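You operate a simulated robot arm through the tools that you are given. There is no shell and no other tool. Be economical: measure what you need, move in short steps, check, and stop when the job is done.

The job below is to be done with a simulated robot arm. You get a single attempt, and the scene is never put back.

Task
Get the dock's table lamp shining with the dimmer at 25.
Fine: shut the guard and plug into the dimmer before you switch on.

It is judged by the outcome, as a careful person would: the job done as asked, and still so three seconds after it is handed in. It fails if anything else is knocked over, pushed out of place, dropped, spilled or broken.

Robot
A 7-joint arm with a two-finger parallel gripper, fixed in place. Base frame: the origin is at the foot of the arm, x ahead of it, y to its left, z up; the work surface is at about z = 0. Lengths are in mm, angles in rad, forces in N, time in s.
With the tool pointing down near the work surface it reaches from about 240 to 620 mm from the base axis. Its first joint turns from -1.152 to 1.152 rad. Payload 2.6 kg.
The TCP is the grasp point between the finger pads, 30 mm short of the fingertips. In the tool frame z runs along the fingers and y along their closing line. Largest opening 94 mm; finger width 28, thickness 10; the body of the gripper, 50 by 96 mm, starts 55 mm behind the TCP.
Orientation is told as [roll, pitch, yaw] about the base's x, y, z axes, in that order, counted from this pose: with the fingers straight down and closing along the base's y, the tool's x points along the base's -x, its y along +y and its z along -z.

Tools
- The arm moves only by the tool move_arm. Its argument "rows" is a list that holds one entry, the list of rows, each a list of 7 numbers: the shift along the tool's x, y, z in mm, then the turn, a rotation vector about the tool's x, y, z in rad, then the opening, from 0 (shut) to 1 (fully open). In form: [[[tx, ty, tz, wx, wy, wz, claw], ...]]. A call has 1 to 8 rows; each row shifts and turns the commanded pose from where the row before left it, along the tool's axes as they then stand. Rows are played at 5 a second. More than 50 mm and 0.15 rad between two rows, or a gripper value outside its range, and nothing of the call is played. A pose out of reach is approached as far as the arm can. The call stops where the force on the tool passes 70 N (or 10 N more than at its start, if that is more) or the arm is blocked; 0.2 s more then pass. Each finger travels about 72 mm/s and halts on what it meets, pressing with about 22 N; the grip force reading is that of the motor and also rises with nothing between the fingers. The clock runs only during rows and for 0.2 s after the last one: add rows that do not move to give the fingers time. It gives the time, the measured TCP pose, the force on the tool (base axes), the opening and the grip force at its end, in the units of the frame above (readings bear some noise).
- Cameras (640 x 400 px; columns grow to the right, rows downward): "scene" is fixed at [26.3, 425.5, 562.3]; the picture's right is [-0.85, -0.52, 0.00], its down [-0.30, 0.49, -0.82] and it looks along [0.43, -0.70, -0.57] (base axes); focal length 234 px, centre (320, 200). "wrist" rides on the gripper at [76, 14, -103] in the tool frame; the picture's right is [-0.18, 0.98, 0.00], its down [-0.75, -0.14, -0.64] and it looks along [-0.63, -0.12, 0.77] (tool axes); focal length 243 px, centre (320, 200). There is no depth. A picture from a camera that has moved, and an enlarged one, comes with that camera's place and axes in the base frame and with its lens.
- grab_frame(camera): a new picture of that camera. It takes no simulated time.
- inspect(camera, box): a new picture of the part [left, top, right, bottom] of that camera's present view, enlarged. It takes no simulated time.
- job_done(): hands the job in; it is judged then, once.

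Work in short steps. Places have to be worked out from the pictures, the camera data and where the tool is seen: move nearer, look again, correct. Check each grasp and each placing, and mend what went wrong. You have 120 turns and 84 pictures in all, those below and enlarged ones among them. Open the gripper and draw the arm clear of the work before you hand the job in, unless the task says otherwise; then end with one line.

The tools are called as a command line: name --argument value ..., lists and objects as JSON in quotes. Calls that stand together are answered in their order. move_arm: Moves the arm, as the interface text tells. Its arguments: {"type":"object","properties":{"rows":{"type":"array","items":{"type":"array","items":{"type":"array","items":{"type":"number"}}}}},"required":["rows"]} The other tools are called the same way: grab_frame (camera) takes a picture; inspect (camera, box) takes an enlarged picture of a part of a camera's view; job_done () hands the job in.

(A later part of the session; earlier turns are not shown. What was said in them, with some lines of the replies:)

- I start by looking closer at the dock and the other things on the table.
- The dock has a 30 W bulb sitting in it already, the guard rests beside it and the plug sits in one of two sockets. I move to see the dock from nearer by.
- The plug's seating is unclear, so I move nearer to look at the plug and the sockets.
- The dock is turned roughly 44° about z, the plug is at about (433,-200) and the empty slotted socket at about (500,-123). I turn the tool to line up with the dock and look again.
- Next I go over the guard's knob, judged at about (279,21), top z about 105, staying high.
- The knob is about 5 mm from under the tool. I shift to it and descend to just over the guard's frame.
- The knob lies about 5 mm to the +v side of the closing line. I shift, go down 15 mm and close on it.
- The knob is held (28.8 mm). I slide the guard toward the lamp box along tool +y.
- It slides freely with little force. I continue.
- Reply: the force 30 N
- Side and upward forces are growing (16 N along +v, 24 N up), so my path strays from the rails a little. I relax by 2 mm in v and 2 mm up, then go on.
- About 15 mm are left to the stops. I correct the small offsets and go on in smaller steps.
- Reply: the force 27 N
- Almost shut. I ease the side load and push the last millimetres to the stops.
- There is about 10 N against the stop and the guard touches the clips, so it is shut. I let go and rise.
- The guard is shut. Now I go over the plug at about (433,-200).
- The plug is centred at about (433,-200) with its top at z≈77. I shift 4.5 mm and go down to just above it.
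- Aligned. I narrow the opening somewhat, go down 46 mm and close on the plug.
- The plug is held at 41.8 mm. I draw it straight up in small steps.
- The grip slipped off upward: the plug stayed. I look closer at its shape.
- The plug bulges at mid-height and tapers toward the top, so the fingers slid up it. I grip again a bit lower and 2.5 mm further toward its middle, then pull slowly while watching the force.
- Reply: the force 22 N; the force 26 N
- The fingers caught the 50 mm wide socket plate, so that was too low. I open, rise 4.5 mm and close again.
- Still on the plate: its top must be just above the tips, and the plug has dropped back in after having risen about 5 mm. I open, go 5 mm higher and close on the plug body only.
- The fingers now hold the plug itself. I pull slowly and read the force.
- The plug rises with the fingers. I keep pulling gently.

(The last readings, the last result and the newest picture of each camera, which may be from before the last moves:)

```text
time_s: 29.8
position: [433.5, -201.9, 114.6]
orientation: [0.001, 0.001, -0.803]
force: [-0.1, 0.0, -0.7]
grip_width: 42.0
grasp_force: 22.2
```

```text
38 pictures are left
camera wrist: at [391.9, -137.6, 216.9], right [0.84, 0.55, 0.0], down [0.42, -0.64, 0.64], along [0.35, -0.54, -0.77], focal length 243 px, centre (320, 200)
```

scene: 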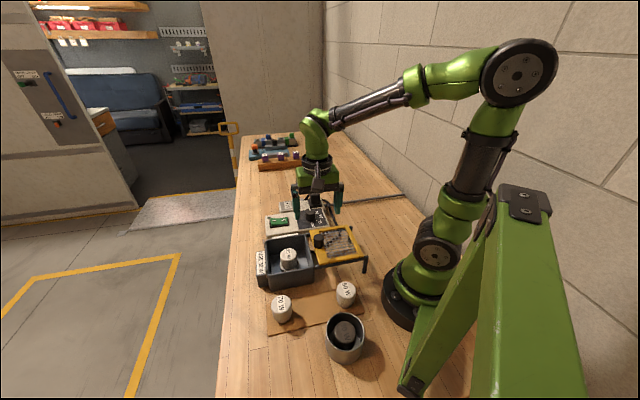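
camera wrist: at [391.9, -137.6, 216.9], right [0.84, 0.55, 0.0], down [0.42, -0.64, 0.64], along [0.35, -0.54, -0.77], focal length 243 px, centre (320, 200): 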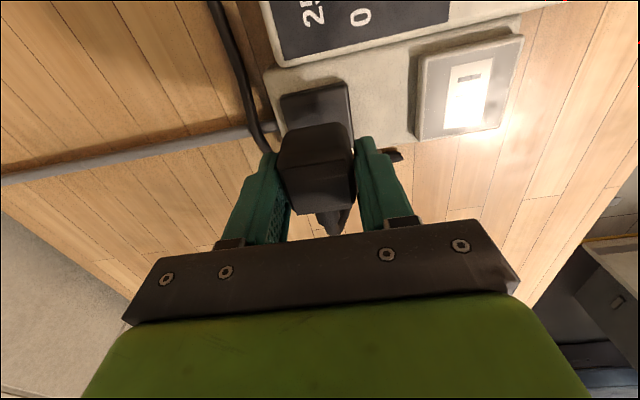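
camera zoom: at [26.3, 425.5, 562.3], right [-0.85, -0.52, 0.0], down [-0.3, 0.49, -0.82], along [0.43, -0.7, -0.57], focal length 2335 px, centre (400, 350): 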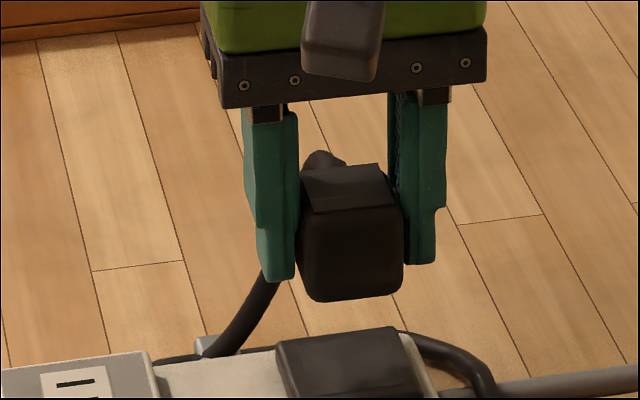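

The plug is out and well held; the black block was only a parking holder. The slotted socket lies about 105 mm along tool +y at the same tool x, so I carry the plug there at this height.

move_arm --rows '[[[0, 15, -3, 0, 0, 0, 0], [0, 20, 0, 0, 0, 0, 0], [0, 20, 0, 0, 0, 0, 0], [0, 20, 0, 0, 0, 0, 0], [0, 18, 0, 0, 0, 0, 0], [0, 12, 0, 0, 0, 0, 0], [0, 0, 0, 0, 0, 0, 0]]]'

grab_frame --camera "wrist"

inspect --camera "scene" --box '[250, 165, 330, 225]'

```text
time_s: 31.4
position: [511.6, -129.2, 116.3]
orientation: [0.0, -0.001, -0.803]
force: [-0.1, -0.2, -0.8]
grip_width: 41.9
grasp_force: 22.2
```

```text
37 pictures are left
camera wrist: at [468.8, -64.7, 218.8], right [0.84, 0.55, 0.0], down [0.42, -0.64, 0.64], along [0.35, -0.54, -0.77], focal length 243 px, centre (320, 200)
```

wrist: 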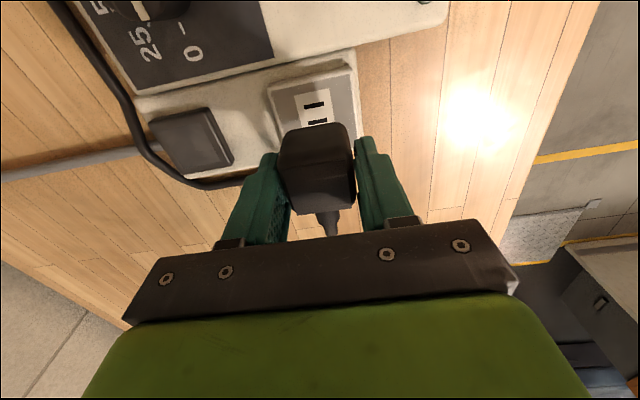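

```text
6.67 times, centred on (290, 195) of scene
camera zoom: at [26.3, 425.5, 562.3], right [-0.85, -0.52, 0.0], down [-0.3, 0.49, -0.82], along [0.43, -0.7, -0.57], focal length 1557 px, centre (520, 233)
```

zoom: 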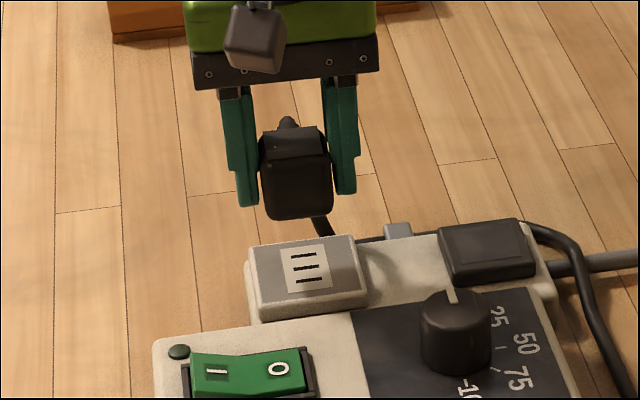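

inspect --camera "wrist" --box '[240, 50, 400, 150]'

inspect --camera "scene" --box '[272, 182, 328, 217]'

```text
4.00 times, centred on (320, 100) of wrist
camera zoom: at [468.8, -64.7, 218.8], right [0.84, 0.55, 0.0], down [0.42, -0.64, 0.64], along [0.35, -0.54, -0.77], focal length 970 px, centre (320, 600)
```

zoom: 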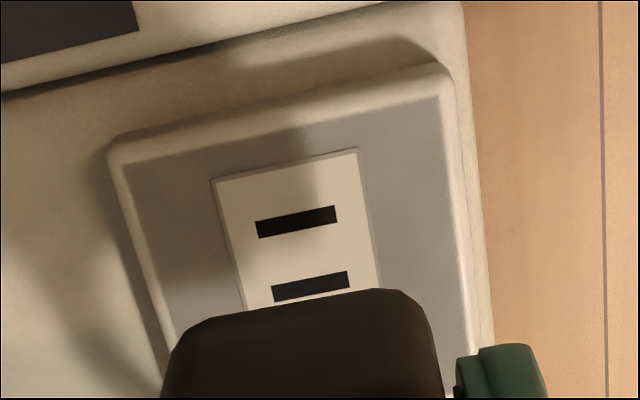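

```text
11.43 times, centred on (300, 200) of scene
camera zoom: at [26.3, 425.5, 562.3], right [-0.85, -0.52, 0.0], down [-0.3, 0.49, -0.82], along [0.43, -0.7, -0.57], focal length 2668 px, centre (549, 206)
```

zoom: 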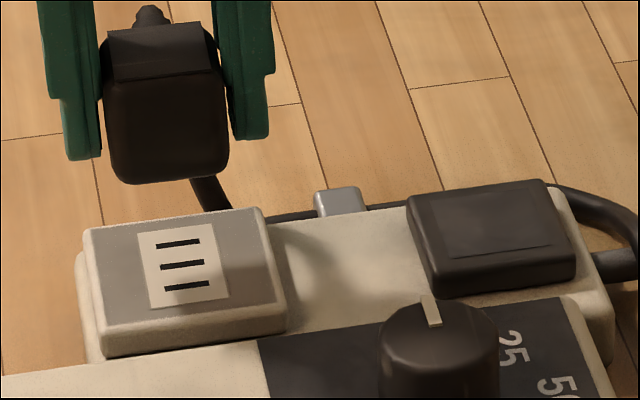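

The picture shows the socket's centre within about 1 mm of the plug's axis. I nudge -0.7 mm along y and lower in steps, watching the force.

move_arm --rows '[[[0, -0.7, 8, 0, 0, 0, 0], [0, 0, 10, 0, 0, 0, 0], [0, 0, 6, 0, 0, 0, 0]]]'

inspect --camera "scene" --box '[264, 182, 320, 217]'

inspect --camera "wrist" --box '[240, 50, 400, 150]'

```text
time_s: 32.2
position: [510.7, -127.9, 93.0]
orientation: [0.0, 0.0, -0.804]
force: [-0.3, -0.6, -0.8]
grip_width: 41.8
grasp_force: 21.7
```

```text
11.43 times, centred on (292, 200) of scene
camera zoom: at [26.3, 425.5, 562.3], right [-0.85, -0.52, 0.0], down [-0.3, 0.49, -0.82], along [0.43, -0.7, -0.57], focal length 2668 px, centre (640, 206)
```

zoom: 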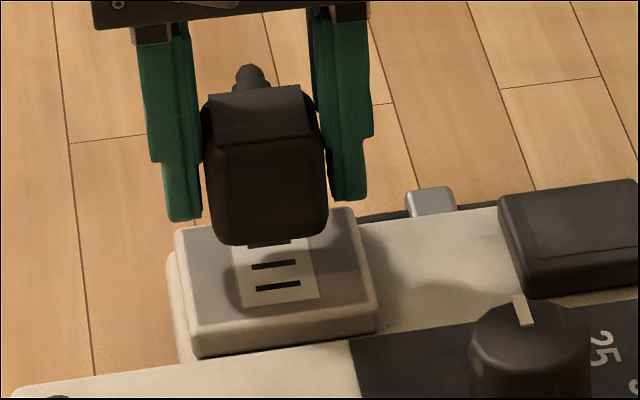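

```text
4.00 times, centred on (320, 100) of wrist
camera zoom: at [467.4, -64.3, 195.4], right [0.84, 0.55, 0.0], down [0.42, -0.64, 0.64], along [0.35, -0.54, -0.77], focal length 970 px, centre (320, 600)
```

zoom: 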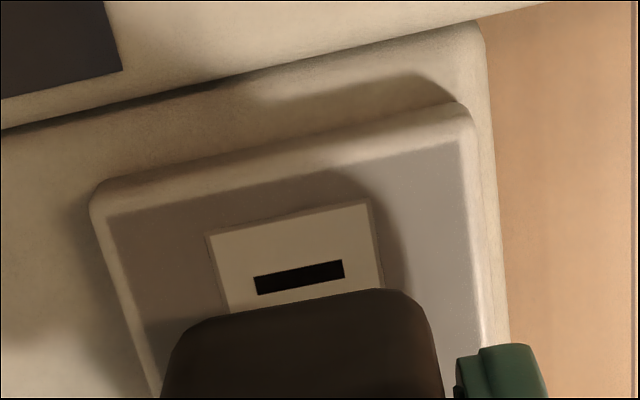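

move_arm --rows '[[[0, 0, 5, 0, 0, 0, 0], [0, 0, 4, 0, 0, 0, 0], [0, 0, 0, 0, 0, 0, 0]]]'

inspect --camera "scene" --box '[264, 182, 320, 217]'

```text
time_s: 33.0
position: [511.7, -128.2, 84.2]
orientation: [-0.002, 0.0, -0.803]
force: [-0.2, 0.3, -1.3]
grip_width: 41.8
grasp_force: 22.0
```

```text
11.43 times, centred on (292, 200) of scene
camera zoom: at [26.3, 425.5, 562.3], right [-0.85, -0.52, 0.0], down [-0.3, 0.49, -0.82], along [0.43, -0.7, -0.57], focal length 2668 px, centre (640, 206)
```

zoom: 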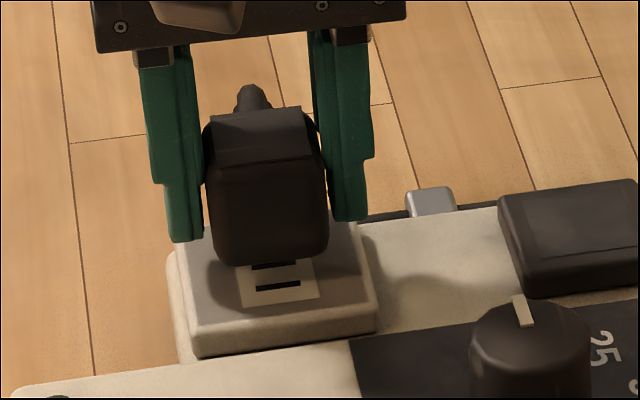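

move_arm --rows '[[[0, 0, 3, 0, 0, 0, 0], [0, 0, 2, 0, 0, 0, 0]]]'

move_arm --rows '[[[0, 0, 1.5, 0, 0, 0, 0], [0, 0, 1, 0, 0, 0, 0]]]'

inspect --camera "scene" --box '[264, 182, 320, 217]'

```text
time_s: 33.6
position: [511.3, -127.8, 80.0]
orientation: [-0.001, 0.001, -0.804]
force: [0.7, -0.4, -0.3]
grip_width: 41.7
grasp_force: 22.0
```

```text
time_s: 34.2
position: [510.4, -128.9, 76.3]
orientation: [-0.002, 0.0, -0.802]
force: [0.3, -0.3, -0.5]
grip_width: 41.7
grasp_force: 21.9
```

```text
11.43 times, centred on (292, 200) of scene
camera zoom: at [26.3, 425.5, 562.3], right [-0.85, -0.52, 0.0], down [-0.3, 0.49, -0.82], along [0.43, -0.7, -0.57], focal length 2668 px, centre (640, 206)
```

zoom: 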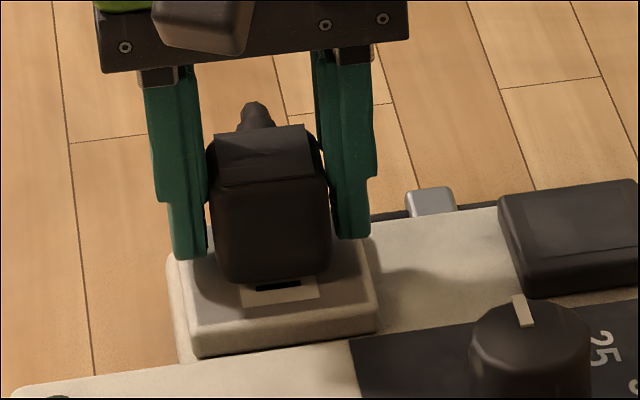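

move_arm --rows '[[[0, 0, 1, 0, 0, 0, 0], [0, 0, 1, 0, 0, 0, 0]]]'

move_arm --rows '[[[0, 0, 1, 0, 0, 0, 0], [0, 0, 1, 0, 0, 0, 0]]]'

inspect --camera "scene" --box '[264, 182, 320, 217]'

```text
time_s: 34.8
position: [511.1, -129.7, 73.9]
orientation: [0.0, 0.0, -0.804]
force: [0.3, -1.8, -0.8]
grip_width: 41.8
grasp_force: 22.5
```

```text
time_s: 35.4
position: [510.1, -128.8, 74.7]
orientation: [-0.001, 0.003, -0.806]
force: [-16.4, 3.1, 14.2]
grip_width: 42.2
grasp_force: 22.4
```

```text
11.43 times, centred on (292, 200) of scene
camera zoom: at [26.2, 425.6, 562.3], right [-0.85, -0.52, 0.0], down [-0.3, 0.49, -0.82], along [0.43, -0.7, -0.57], focal length 2668 px, centre (640, 206)
```

zoom: 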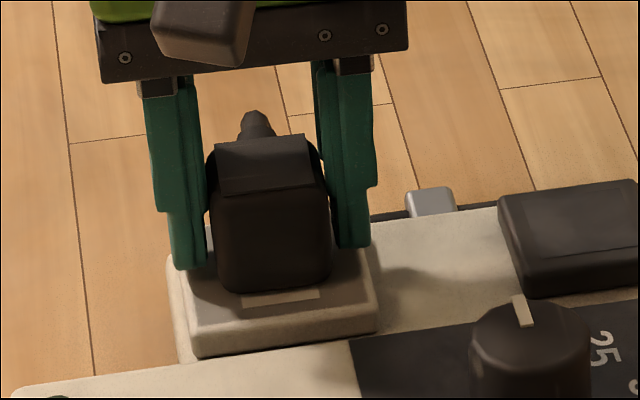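

Contact: 14 N up with a sideways push toward +v/-u, so the plug is slightly off. I yield in that direction and press a little.

move_arm --rows '[[[1, -0.7, 0, 0, 0, 0, 0], [0, 0, 0.7, 0, 0, 0, 0]]]'

inspect --camera "wrist" --box '[240, 50, 400, 220]'

```text
time_s: 36.0
position: [510.7, -129.3, 73.2]
orientation: [0.001, -0.001, -0.804]
force: [-8.9, 6.4, 14.1]
grip_width: 41.9
grasp_force: 21.9
```

```text
2.35 times, centred on (320, 135) of wrist
camera zoom: at [467.6, -65.2, 175.5], right [0.83, 0.55, 0.0], down [0.42, -0.64, 0.64], along [0.36, -0.54, -0.77], focal length 571 px, centre (320, 353)
```

zoom: 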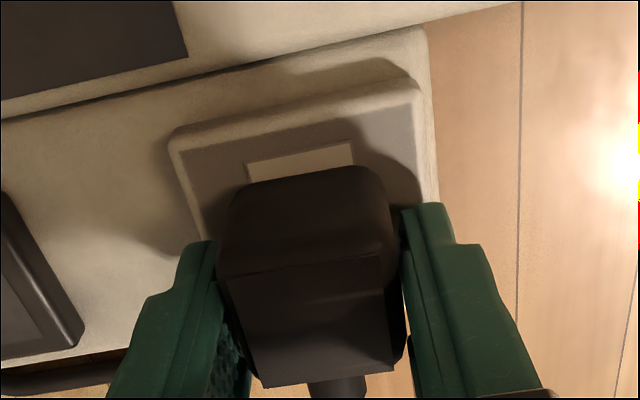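

move_arm --rows '[[[1.2, 0, 0, 0, 0, 0, 0], [0, 0, 0.8, 0, 0, 0, 0]]]'

move_arm --rows '[[[0, 0, 1, 0, 0, 0, 0]]]'

```text
time_s: 36.6
position: [511.1, -128.0, 73.9]
orientation: [0.002, -0.005, -0.8]
force: [13.1, -0.4, 7.8]
grip_width: 41.8
grasp_force: 22.3
```

```text
time_s: 37.0
position: [510.5, -129.7, 73.4]
orientation: [0.004, -0.006, -0.803]
force: [16.4, -3.2, 11.5]
grip_width: 41.7
grasp_force: 22.2
```

The side force flipped, so the plug is laterally caught by the socket. I centre it and press down a bit more.

move_arm --rows '[[[-0.7, 0, 0, 0, 0, 0, 0], [0, 0, 1, 0, 0, 0, 0], [0, 0, 1, 0, 0, 0, 0]]]'

inspect --camera "scene" --box '[264, 182, 320, 217]'

```text
time_s: 37.8
position: [508.9, -128.7, 70.0]
orientation: [0.002, -0.004, -0.803]
force: [11.6, 1.8, 17.9]
grip_width: 41.9
grasp_force: 22.0
```

```text
11.43 times, centred on (292, 200) of scene
camera zoom: at [26.1, 425.6, 562.3], right [-0.85, -0.52, 0.0], down [-0.3, 0.49, -0.82], along [0.43, -0.7, -0.57], focal length 2668 px, centre (640, 206)
```

zoom: 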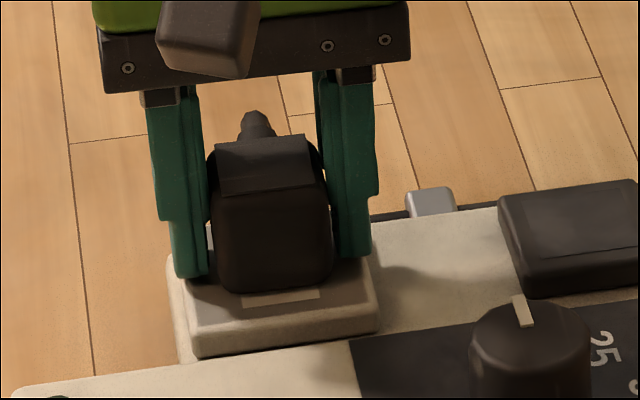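

The plug stayed put while the fingers slid down, so it has bottomed. I release and rise to look.

move_arm --rows '[[[0, 0, 0, 0, 0, 0, 0.7], [0, 0, 0, 0, 0, 0, 0.7], [0, 0, -20, 0, 0, 0, 0.7], [0, 0, -30, 0, 0, 0, 0.7], [0, 0, -20, 0, 0, 0, 0.7]]]'

inspect --camera "scene" --box '[264, 182, 320, 217]'

grab_frame --camera "wrist"

```text
time_s: 39.0
position: [507.5, -128.2, 138.5]
orientation: [0.001, 0.001, -0.803]
force: [-0.1, 0.6, -0.1]
grip_width: 65.9
grasp_force: 0.0
```

```text
11.43 times, centred on (292, 200) of scene
camera zoom: at [26.3, 425.5, 562.3], right [-0.85, -0.52, 0.0], down [-0.3, 0.49, -0.82], along [0.43, -0.7, -0.57], focal length 2668 px, centre (640, 206)
```

zoom: 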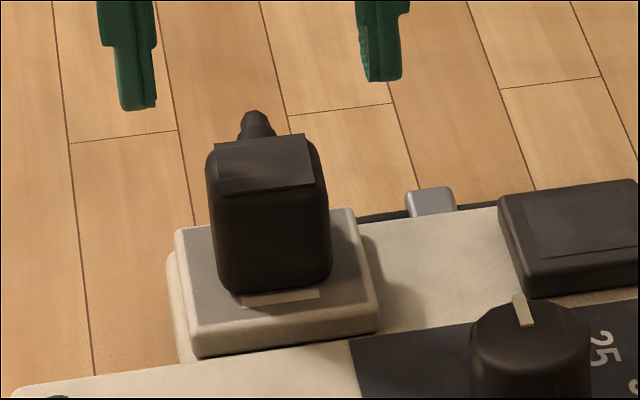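

```text
25 pictures are left
camera wrist: at [465.2, -64.3, 240.9], right [0.84, 0.55, 0.0], down [0.42, -0.64, 0.64], along [0.35, -0.54, -0.77], focal length 243 px, centre (320, 200)
```

wrist: 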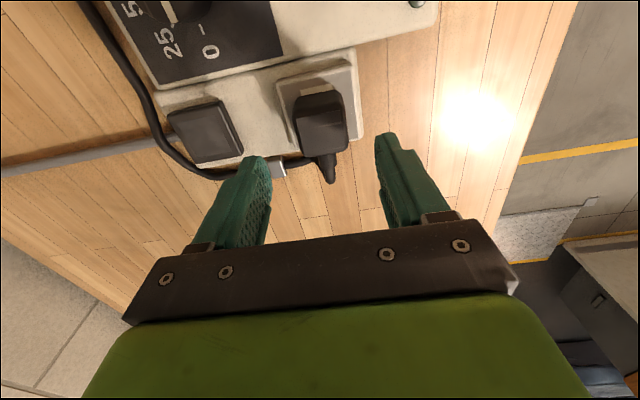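

The plug stands upright on the socket. To be sure it is home, I close the fingers and press on its top lightly.

move_arm --rows '[[[0, 0, 0, 0, 0, 0, 0], [0, 0, 0, 0, 0, 0, 0], [0, 0, 10, 0, 0, 0, 0], [0, 0, 10, 0, 0, 0, 0], [0, 0, 4, 0, 0, 0, 0]]]'

move_arm --rows '[[[0, 0, 1.5, 0, 0, 0, 0], [0, 0, 1.5, 0, 0, 0, 0], [0, 0, 1.5, 0, 0, 0, 0]]]'

```text
time_s: 40.2
position: [508.1, -128.8, 114.4]
orientation: [-0.002, 0.0, -0.803]
force: [-0.3, -0.7, 0.2]
grip_width: 0.0
grasp_force: 21.9
```

```text
time_s: 41.0
position: [508.8, -128.0, 111.0]
orientation: [0.001, 0.002, -0.803]
force: [-0.5, 0.3, -0.2]
grip_width: 0.0
grasp_force: 21.5
```

move_arm --rows '[[[0, 0, 1.5, 0, 0, 0, 0], [0, 0, 1.5, 0, 0, 0, 0]]]'

move_arm --rows '[[[0, 0, 1.5, 0, 0, 0, 0], [0, 0, 1, 0, 0, 0, 0]]]'

move_arm --rows '[[[0, 0, 1, 0, 0, 0, 0], [0, 0, 1, 0, 0, 0, 0]]]'

```text
time_s: 41.6
position: [509.2, -129.1, 109.8]
orientation: [0.004, -0.002, -0.807]
force: [-12.0, 5.1, 25.0]
grip_width: 0.0
grasp_force: 21.7
```

```text
time_s: 42.2
position: [509.3, -129.1, 110.5]
orientation: [0.005, -0.005, -0.806]
force: [-20.7, 6.4, 46.8]
grip_width: 0.0
grasp_force: 21.8
```

```text
time_s: 42.8
position: [510.2, -129.0, 109.7]
orientation: [0.007, -0.008, -0.807]
force: [-23.5, 5.5, 58.8]
grip_width: 0.0
grasp_force: 22.0
```

The plug is firmly home (59 N, no movement). Next is the dial: knob at about (388,-108), pointer on 0, and 25 is 45° clockwise seen from above. I rise and turn the wrist back to leave room for that turn.

move_arm --rows '[[[0, 0, -25, 0, 0, 0, 0], [0, 0, -40, 0, 0, -0.134, 0], [0, 0, 0, 0, 0, -0.134, 0], [0, 0, 0, 0, 0, -0.134, 0.5], [0, 0, 0, 0, 0, -0.134, 0.6], [0, 0, 0, 0, 0, -0.134, 0.6], [0, 0, 0, 0, 0, -0.134, 0.6]]]'

move_arm --rows '[[[40, 7, 0, 0, 0, 0, 0.6], [40, 7, 0, 0, 0, 0, 0.6], [40, 6, 0, 0, 0, 0, 0.6], [0, 0, 0, 0, 0, 0, 0.6]]]'

grab_frame --camera "wrist"

```text
time_s: 44.4
position: [509.6, -127.3, 168.4]
orientation: [0.0, 0.002, 0.003]
force: [0.3, 0.1, -0.5]
grip_width: 56.5
grasp_force: 0.1
```

```text
time_s: 45.4
position: [392.2, -107.0, 167.4]
orientation: [-0.001, 0.0, -0.001]
force: [0.1, -0.4, 0.4]
grip_width: 56.3
grasp_force: 0.0
```

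```text
24 pictures are left
camera wrist: at [316.3, -95.3, 270.1], right [0.18, 0.98, 0.0], down [0.75, -0.14, 0.64], along [0.63, -0.12, -0.77], focal length 243 px, centre (320, 200)
```

wrist: 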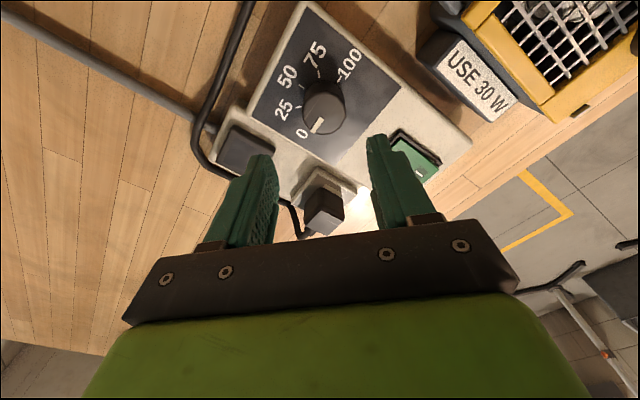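

The knob is within 2 mm of the tool axis. I go down to just over its top, then further to straddle it.

move_arm --rows '[[[1, 0.5, 30, 0, 0, 0, 0.6], [0, 0, 30, 0, 0, 0, 0.6], [0, 0, 0, 0, 0, 0, 0.6]]]'

grab_frame --camera "wrist"

inspect --camera "scene" --box '[280, 185, 344, 225]'

```text
time_s: 46.2
position: [390.9, -105.0, 107.2]
orientation: [0.002, -0.001, -0.002]
force: [-0.2, -0.2, -0.3]
grip_width: 56.4
grasp_force: 0.0
```

```text
23 pictures are left
camera wrist: at [315.0, -92.7, 209.6], right [0.18, 0.98, 0.0], down [0.75, -0.14, 0.64], along [0.63, -0.12, -0.77], focal length 243 px, centre (320, 200)
```

wrist: 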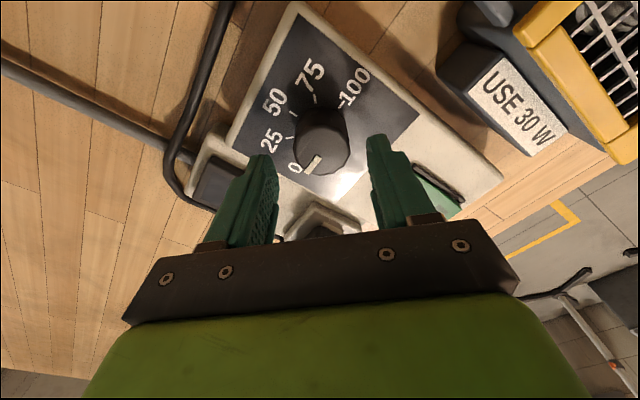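

```text
10.00 times, centred on (312, 205) of scene
camera zoom: at [26.3, 425.5, 562.3], right [-0.85, -0.52, 0.0], down [-0.3, 0.49, -0.82], along [0.43, -0.7, -0.57], focal length 2335 px, centre (400, 150)
```

zoom: 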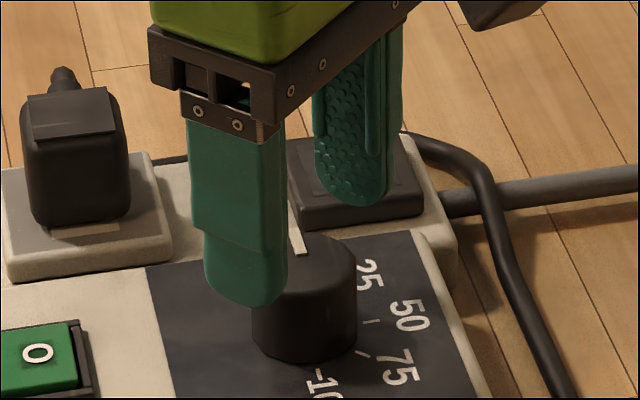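

Centred. I go down 26 mm and close on the knob.

move_arm --rows '[[[0, -0.5, 14, 0, 0, 0, 0.6], [0, 0, 11, 0, 0, 0, 0.6], [0, 0, 0, 0, 0, 0, 0.2], [0, 0, 0, 0, 0, 0, 0], [0, 0, 0, 0, 0, 0, 0], [0, 0, 0, 0, 0, 0, 0]]]'

```text
time_s: 47.6
position: [389.1, -103.6, 82.2]
orientation: [0.004, 0.002, 0.004]
force: [-0.5, 23.0, 0.6]
grip_width: 36.5
grasp_force: 45.0
```

The knob is gripped (36.5 mm) with a 23 N side load toward +y; I relieve that by a shift, then turn.

move_arm --rows '[[[0, 1.3, 0, 0, 0, 0, 0], [0, 0, 0, 0, 0, 0, 0]]]'

```text
time_s: 48.2
position: [388.5, -104.2, 82.7]
orientation: [0.002, 0.001, 0.003]
force: [11.9, 17.8, -12.3]
grip_width: 36.4
grasp_force: 44.9
```

move_arm --rows '[[[-0.6, 1, 0, 0, 0, 0, 0], [0, 0, 0, 0, 0, 0, 0]]]'

```text
time_s: 48.8
position: [389.6, -105.2, 83.0]
orientation: [0.002, 0.0, 0.003]
force: [6.5, 14.5, -22.6]
grip_width: 36.6
grasp_force: 44.8
```

Residual loads remain; I open and close once more to settle the grip at the better centre.

move_arm --rows '[[[0, 0, 0, 0, 0, 0, 0.55], [0, 0, 0, 0, 0, 0, 0.55], [0, 0, 0, 0, 0, 0, 0.3], [0, 0, 0, 0, 0, 0, 0], [0, 0, 0, 0, 0, 0, 0], [0, 0, 0, 0, 0, 0, 0]]]'

```text
time_s: 50.2
position: [389.3, -105.0, 83.1]
orientation: [0.001, -0.001, 0.001]
force: [-3.7, 8.2, 11.7]
grip_width: 36.7
grasp_force: 45.3
```

Good enough, light loads now. I turn 0.785 rad clockwise from above (tool +z).

move_arm --rows '[[[0, 0.5, 0, 0, 0, 0.13, 0], [0, 0, 0, 0, 0, 0.131, 0], [0, 0, 0, 0, 0, 0.131, 0], [0, 0, 0, 0, 0, 0.131, 0], [0, 0, 0, 0, 0, 0.131, 0], [0, 0, 0, 0, 0, 0.131, 0], [0, 0, 0, 0, 0, 0, 0]]]'

inspect --camera "wrist" --box '[240, 60, 400, 220]'

inspect --camera "scene" --box '[280, 185, 344, 225]'

```text
time_s: 51.8
position: [389.1, -103.2, 83.1]
orientation: [0.004, 0.001, -0.783]
force: [2.9, 23.2, 20.6]
grip_width: 36.4
grasp_force: 44.8
```

```text
2.50 times, centred on (320, 140) of wrist
camera zoom: at [345.1, -41.2, 185.7], right [0.82, 0.57, 0.0], down [0.43, -0.63, 0.64], along [0.37, -0.53, -0.77], focal length 606 px, centre (320, 350)
```

zoom: 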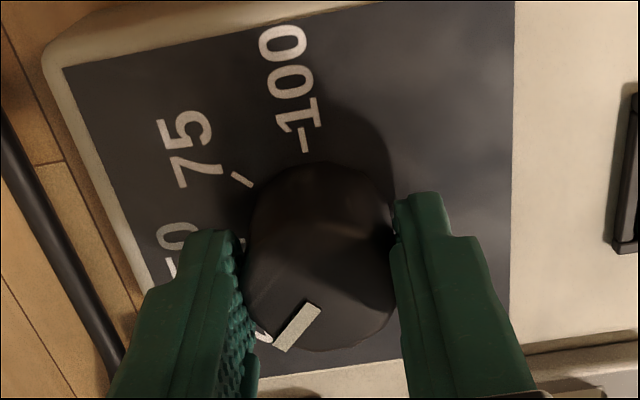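

```text
10.00 times, centred on (312, 205) of scene
camera zoom: at [26.2, 425.6, 562.3], right [-0.85, -0.52, 0.0], down [-0.3, 0.49, -0.82], along [0.43, -0.7, -0.57], focal length 2335 px, centre (400, 150)
```

zoom: 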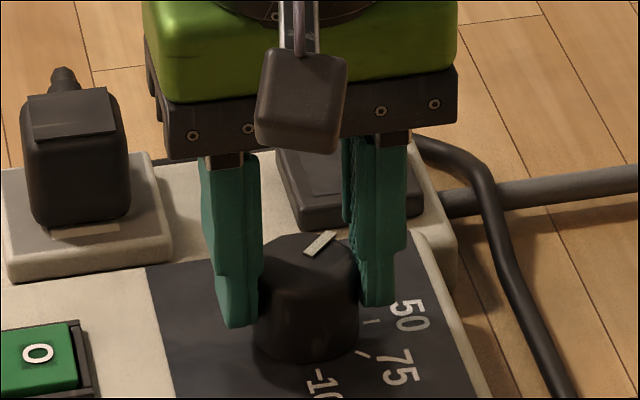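

The knob has turned. I release, rise and check the pointer.

move_arm --rows '[[[0, 0, 0, 0, 0, 0, 0.55], [0, 0, 0, 0, 0, 0, 0.6], [0, 0, -25, 0, 0, 0, 0.6], [0, 0, -40, 0, 0, 0, 0.6], [0, 0, -20, 0, 0, 0, 0.6]]]'

inspect --camera "wrist" --box '[230, 20, 390, 180]'

inspect --camera "scene" --box '[256, 185, 336, 235]'

```text
time_s: 53.0
position: [388.8, -105.8, 170.5]
orientation: [0.0, -0.002, -0.785]
force: [-0.1, 0.2, 0.4]
grip_width: 56.4
grasp_force: 0.0
```

```text
2.50 times, centred on (310, 100) of wrist
camera zoom: at [345.1, -43.7, 273.0], right [0.82, 0.57, 0.0], down [0.43, -0.63, 0.64], along [0.36, -0.53, -0.77], focal length 606 px, centre (345, 450)
```

zoom: 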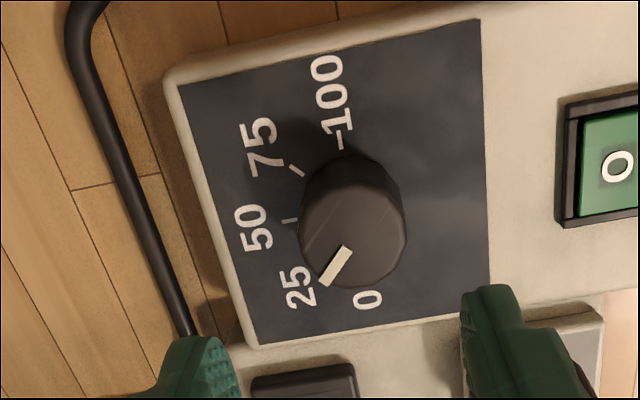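

```text
8.00 times, centred on (296, 210) of scene
camera zoom: at [26.3, 425.5, 562.3], right [-0.85, -0.52, 0.0], down [-0.3, 0.49, -0.82], along [0.43, -0.7, -0.57], focal length 1868 px, centre (512, 120)
```

zoom: 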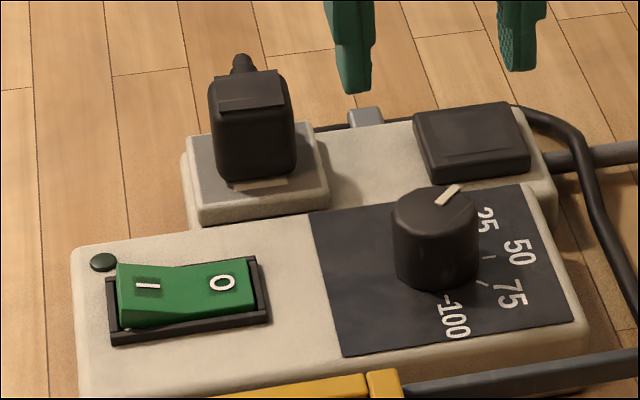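

inspect --camera "wrist" --box '[290, 90, 350, 150]'

inspect --camera "scene" --box '[300, 202, 332, 222]'

```text
6.67 times, centred on (320, 120) of wrist
camera zoom: at [345.1, -43.7, 273.0], right [0.82, 0.57, 0.0], down [0.43, -0.63, 0.64], along [0.36, -0.53, -0.77], focal length 1618 px, centre (320, 733)
```

zoom: 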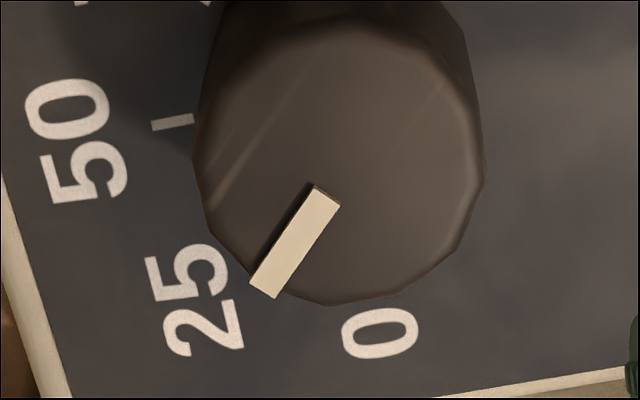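

```text
16.00 times, centred on (316, 212) of scene
camera zoom: at [26.3, 425.5, 562.3], right [-0.85, -0.52, 0.0], down [-0.3, 0.49, -0.82], along [0.43, -0.7, -0.57], focal length 3736 px, centre (384, 8)
```

zoom: 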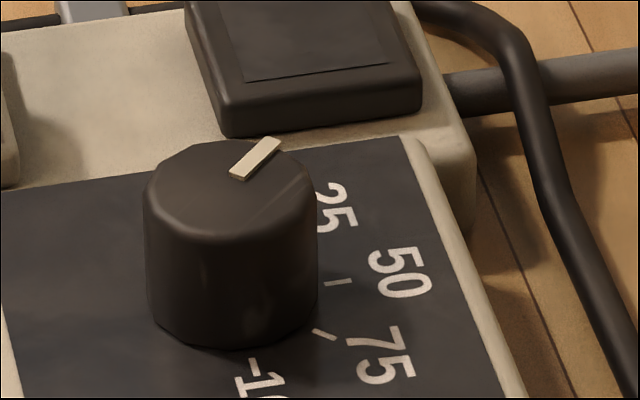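

The pointer reads about -87.5°, where 25 should be about -90°, so it is 2–3° short. I regrip and turn 0.045 rad more.

move_arm --rows '[[[0, 0, 30, 0, 0, 0, 0.6], [0, 0, 35, 0, 0, 0, 0.6], [0, 0, 22, 0, 0, 0, 0.6], [0, 0, 0, 0, 0, 0, 0.2], [0, 0, 0, 0, 0, 0, 0], [0, 0, 0, 0, 0, 0, 0], [0, 0, 0, 0, 0, 0, 0]]]'

move_arm --rows '[[[0, 0, 0, 0, 0, 0.025, 0], [0, 0, 0, 0, 0, 0.025, 0], [0, 0, 0, 0, 0, 0, 0], [0, 0, 0, 0, 0, 0, 0.5], [0, 0, 0, 0, 0, 0, 0.6], [0, 0, -25, 0, 0, 0, 0.6], [0, 0, -40, 0, 0, 0, 0.6], [0, 0, -22, 0, 0, 0, 0.6]]]'

inspect --camera "wrist" --box '[290, 90, 350, 150]'

inspect --camera "scene" --box '[300, 202, 332, 222]'

```text
time_s: 54.6
position: [387.7, -103.3, 82.1]
orientation: [0.002, 0.0, -0.781]
force: [18.8, 10.9, -14.1]
grip_width: 36.3
grasp_force: 45.4
```

```text
time_s: 56.4
position: [388.3, -106.2, 171.3]
orientation: [0.0, -0.001, -0.835]
force: [0.7, -0.6, 0.0]
grip_width: 56.6
grasp_force: 0.0
```

```text
6.67 times, centred on (320, 120) of wrist
camera zoom: at [348.5, -42.9, 272.5], right [0.85, 0.52, 0.0], down [0.4, -0.65, 0.64], along [0.34, -0.55, -0.77], focal length 1618 px, centre (320, 733)
```

zoom: 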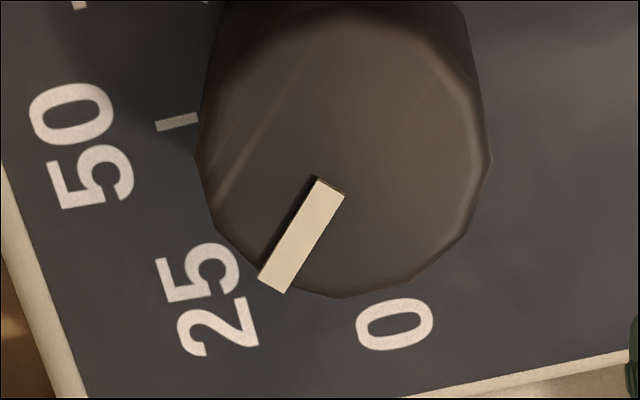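

```text
16.00 times, centred on (316, 212) of scene
camera zoom: at [26.3, 425.5, 562.3], right [-0.85, -0.52, 0.0], down [-0.3, 0.49, -0.82], along [0.43, -0.7, -0.57], focal length 3736 px, centre (384, 8)
```

zoom: 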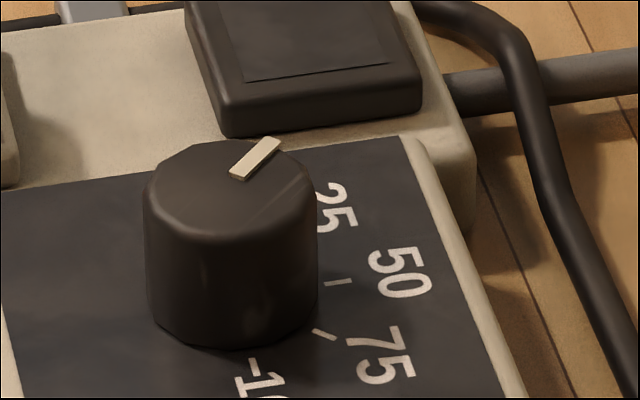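

The view is unchanged, so the knob sits in a detent at 25: good. Now the switch: its I end is judged at about (480,-18,50). I close the fingers and hover above it.

move_arm --rows '[[[1, 33, 0, 0, 0, 0, 0], [1, 33, 0, 0, 0, 0, 0], [1, 33, 0, 0, 0, 0, 0], [0.6, 30, 0, 0, 0, 0, 0], [0, 0, 30, 0, 0, 0, 0], [0, 0, 25, 0, 0, 0, 0]]]'

grab_frame --camera "wrist"

inspect --camera "scene" --box '[248, 190, 312, 230]'

```text
time_s: 57.8
position: [481.8, -18.4, 111.6]
orientation: [0.0, 0.001, -0.837]
force: [0.5, -0.3, 0.4]
grip_width: 0.0
grasp_force: 21.8
```

```text
13 pictures are left
camera wrist: at [440.7, 46.8, 214.5], right [0.85, 0.52, 0.0], down [0.4, -0.65, 0.64], along [0.34, -0.55, -0.77], focal length 243 px, centre (320, 200)
```

wrist: 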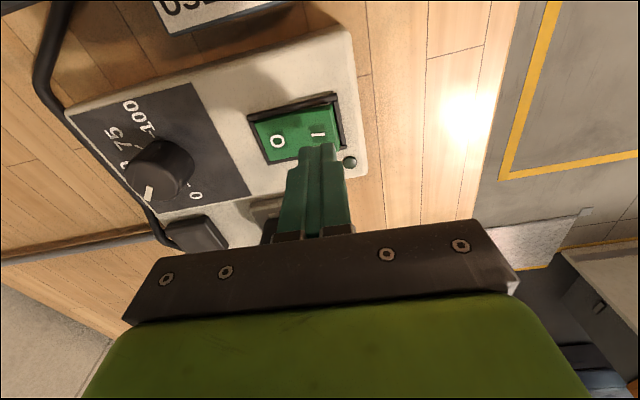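

```text
10.00 times, centred on (280, 210) of scene
camera zoom: at [26.2, 425.5, 562.3], right [-0.85, -0.52, 0.0], down [-0.3, 0.49, -0.82], along [0.43, -0.7, -0.57], focal length 2335 px, centre (720, 100)
```

zoom: 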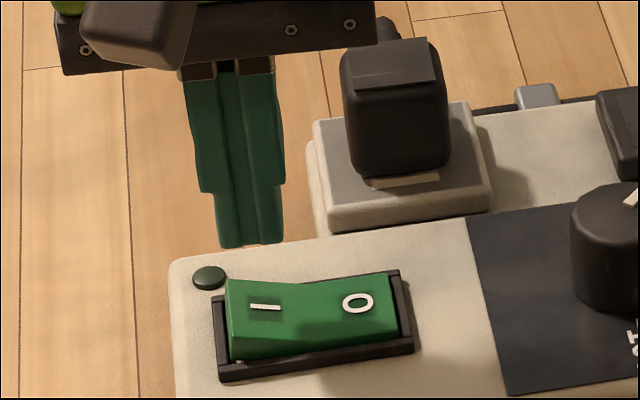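

The tip is nearly above the I; the pictures call for a few mm toward +v. I shift and press down gently.

move_arm --rows '[[[5, -1, 10, 0, 0, 0, 0], [0, 0, 10, 0, 0, 0, 0], [0, 0, 2, 0, 0, 0, 0]]]'

inspect --camera "scene" --box '[248, 190, 312, 230]'

```text
time_s: 58.6
position: [477.0, -14.2, 90.1]
orientation: [0.002, 0.0, -0.833]
force: [0.1, 0.0, -0.4]
grip_width: 0.0
grasp_force: 21.5
```

```text
10.00 times, centred on (280, 210) of scene
camera zoom: at [26.3, 425.5, 562.3], right [-0.85, -0.52, 0.0], down [-0.3, 0.49, -0.82], along [0.43, -0.7, -0.57], focal length 2335 px, centre (720, 100)
```

zoom: 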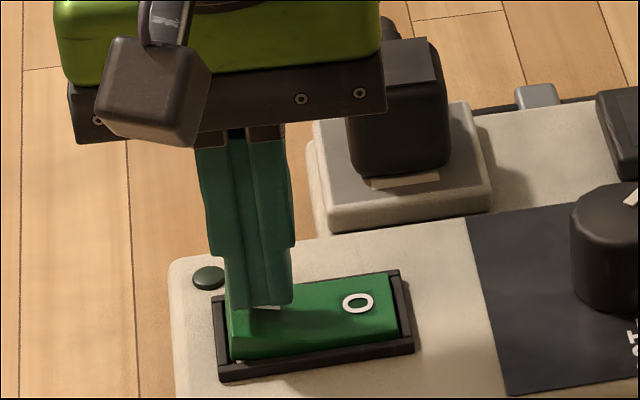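

move_arm --rows '[[[0, 0, 2, 0, 0, 0, 0], [0, 0, 2, 0, 0, 0, 0]]]'

move_arm --rows '[[[0, 0, 2, 0, 0, 0, 0], [0, 0, 2, 0, 0, 0, 0]]]'

```text
time_s: 59.2
position: [477.6, -13.7, 85.2]
orientation: [0.0, 0.0, -0.834]
force: [-0.2, 0.0, -0.3]
grip_width: 0.0
grasp_force: 21.8
```

```text
time_s: 59.8
position: [479.1, -12.8, 82.5]
orientation: [0.001, -0.002, -0.836]
force: [0.9, 0.4, 0.0]
grip_width: 0.0
grasp_force: 21.7
```

move_arm --rows '[[[0, 0, 2, 0, 0, 0, 0], [0, 0, 1.5, 0, 0, 0, 0]]]'

inspect --camera "scene" --box '[248, 200, 328, 270]'

```text
time_s: 60.4
position: [478.2, -13.3, 79.9]
orientation: [0.003, -0.002, -0.836]
force: [-10.8, 0.2, 22.7]
grip_width: 0.0
grasp_force: 22.5
```

```text
5.71 times, centred on (288, 235) of scene
camera zoom: at [26.1, 425.6, 562.3], right [-0.85, -0.52, 0.0], down [-0.3, 0.49, -0.82], along [0.43, -0.7, -0.57], focal length 1334 px, centre (503, 0)
```

zoom: 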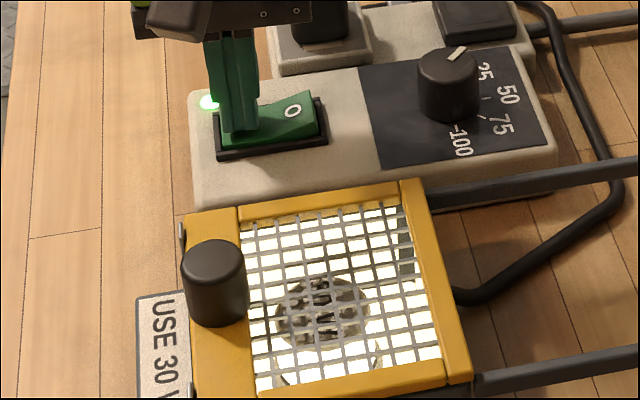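

The rocker has flipped, the indicator is green and the lamp shines. I rise straight up and draw away with the gripper open.

move_arm --rows '[[[0, 0, -15, 0, 0, 0, 0], [0, 0, -35, 0, 0, 0, 0], [0, 0, -40, 0, 0, 0, 0.4], [0, 0, -40, 0, 0, 0, 1], [0, 0, -40, 0, 0, 0, 1], [-30, -30, -10, 0, 0, 0, 1], [-30, -30, 0, 0, 0, 0, 1], [0, 0, 0, 0, 0, 0, 1]]]'

inspect --camera "scene" --box '[240, 185, 352, 265]'

grab_frame --camera "scene"

inspect --camera "scene" --box '[300, 202, 332, 222]'

```text
time_s: 62.2
position: [473.8, -100.2, 261.2]
orientation: [0.0, 0.0, -0.835]
force: [0.3, -1.2, -0.7]
grip_width: 94.2
grasp_force: 0.1
```

```text
5.00 times, centred on (296, 225) of scene
camera zoom: at [26.3, 425.5, 562.3], right [-0.85, -0.52, 0.0], down [-0.3, 0.49, -0.82], along [0.43, -0.7, -0.57], focal length 1168 px, centre (440, 75)
```

zoom: 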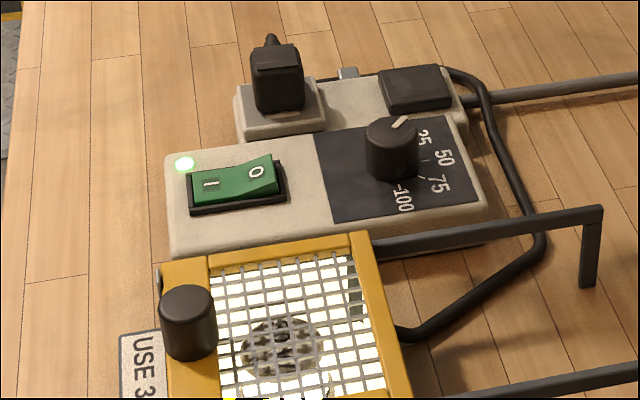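

```text
8 pictures are left
```

scene: 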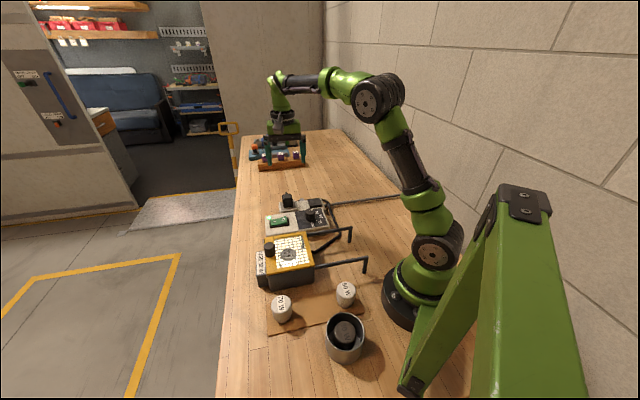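

```text
16.00 times, centred on (316, 212) of scene
camera zoom: at [26.3, 425.5, 562.3], right [-0.85, -0.52, 0.0], down [-0.3, 0.49, -0.82], along [0.43, -0.7, -0.57], focal length 3736 px, centre (384, 8)
```

zoom: 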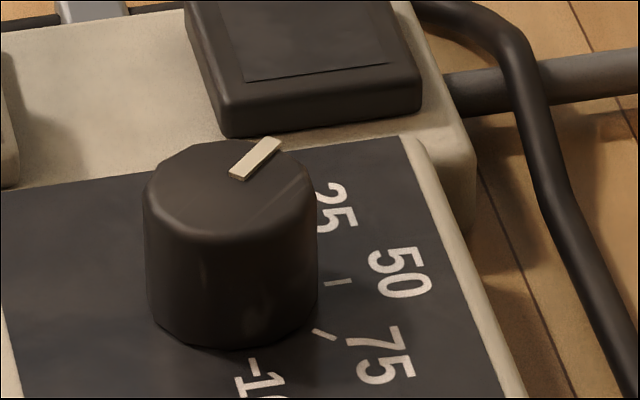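

The lamp is lit with the guard shut, the plug in the dimmer socket and the dial at 25. Nothing else has moved and the arm is clear, so I hand in.

job_done

```text
The job is handed in.
```

The dock's table lamp is on with the dimmer at 25; I shut the guard and moved the plug into the dimmer socket before switching on.
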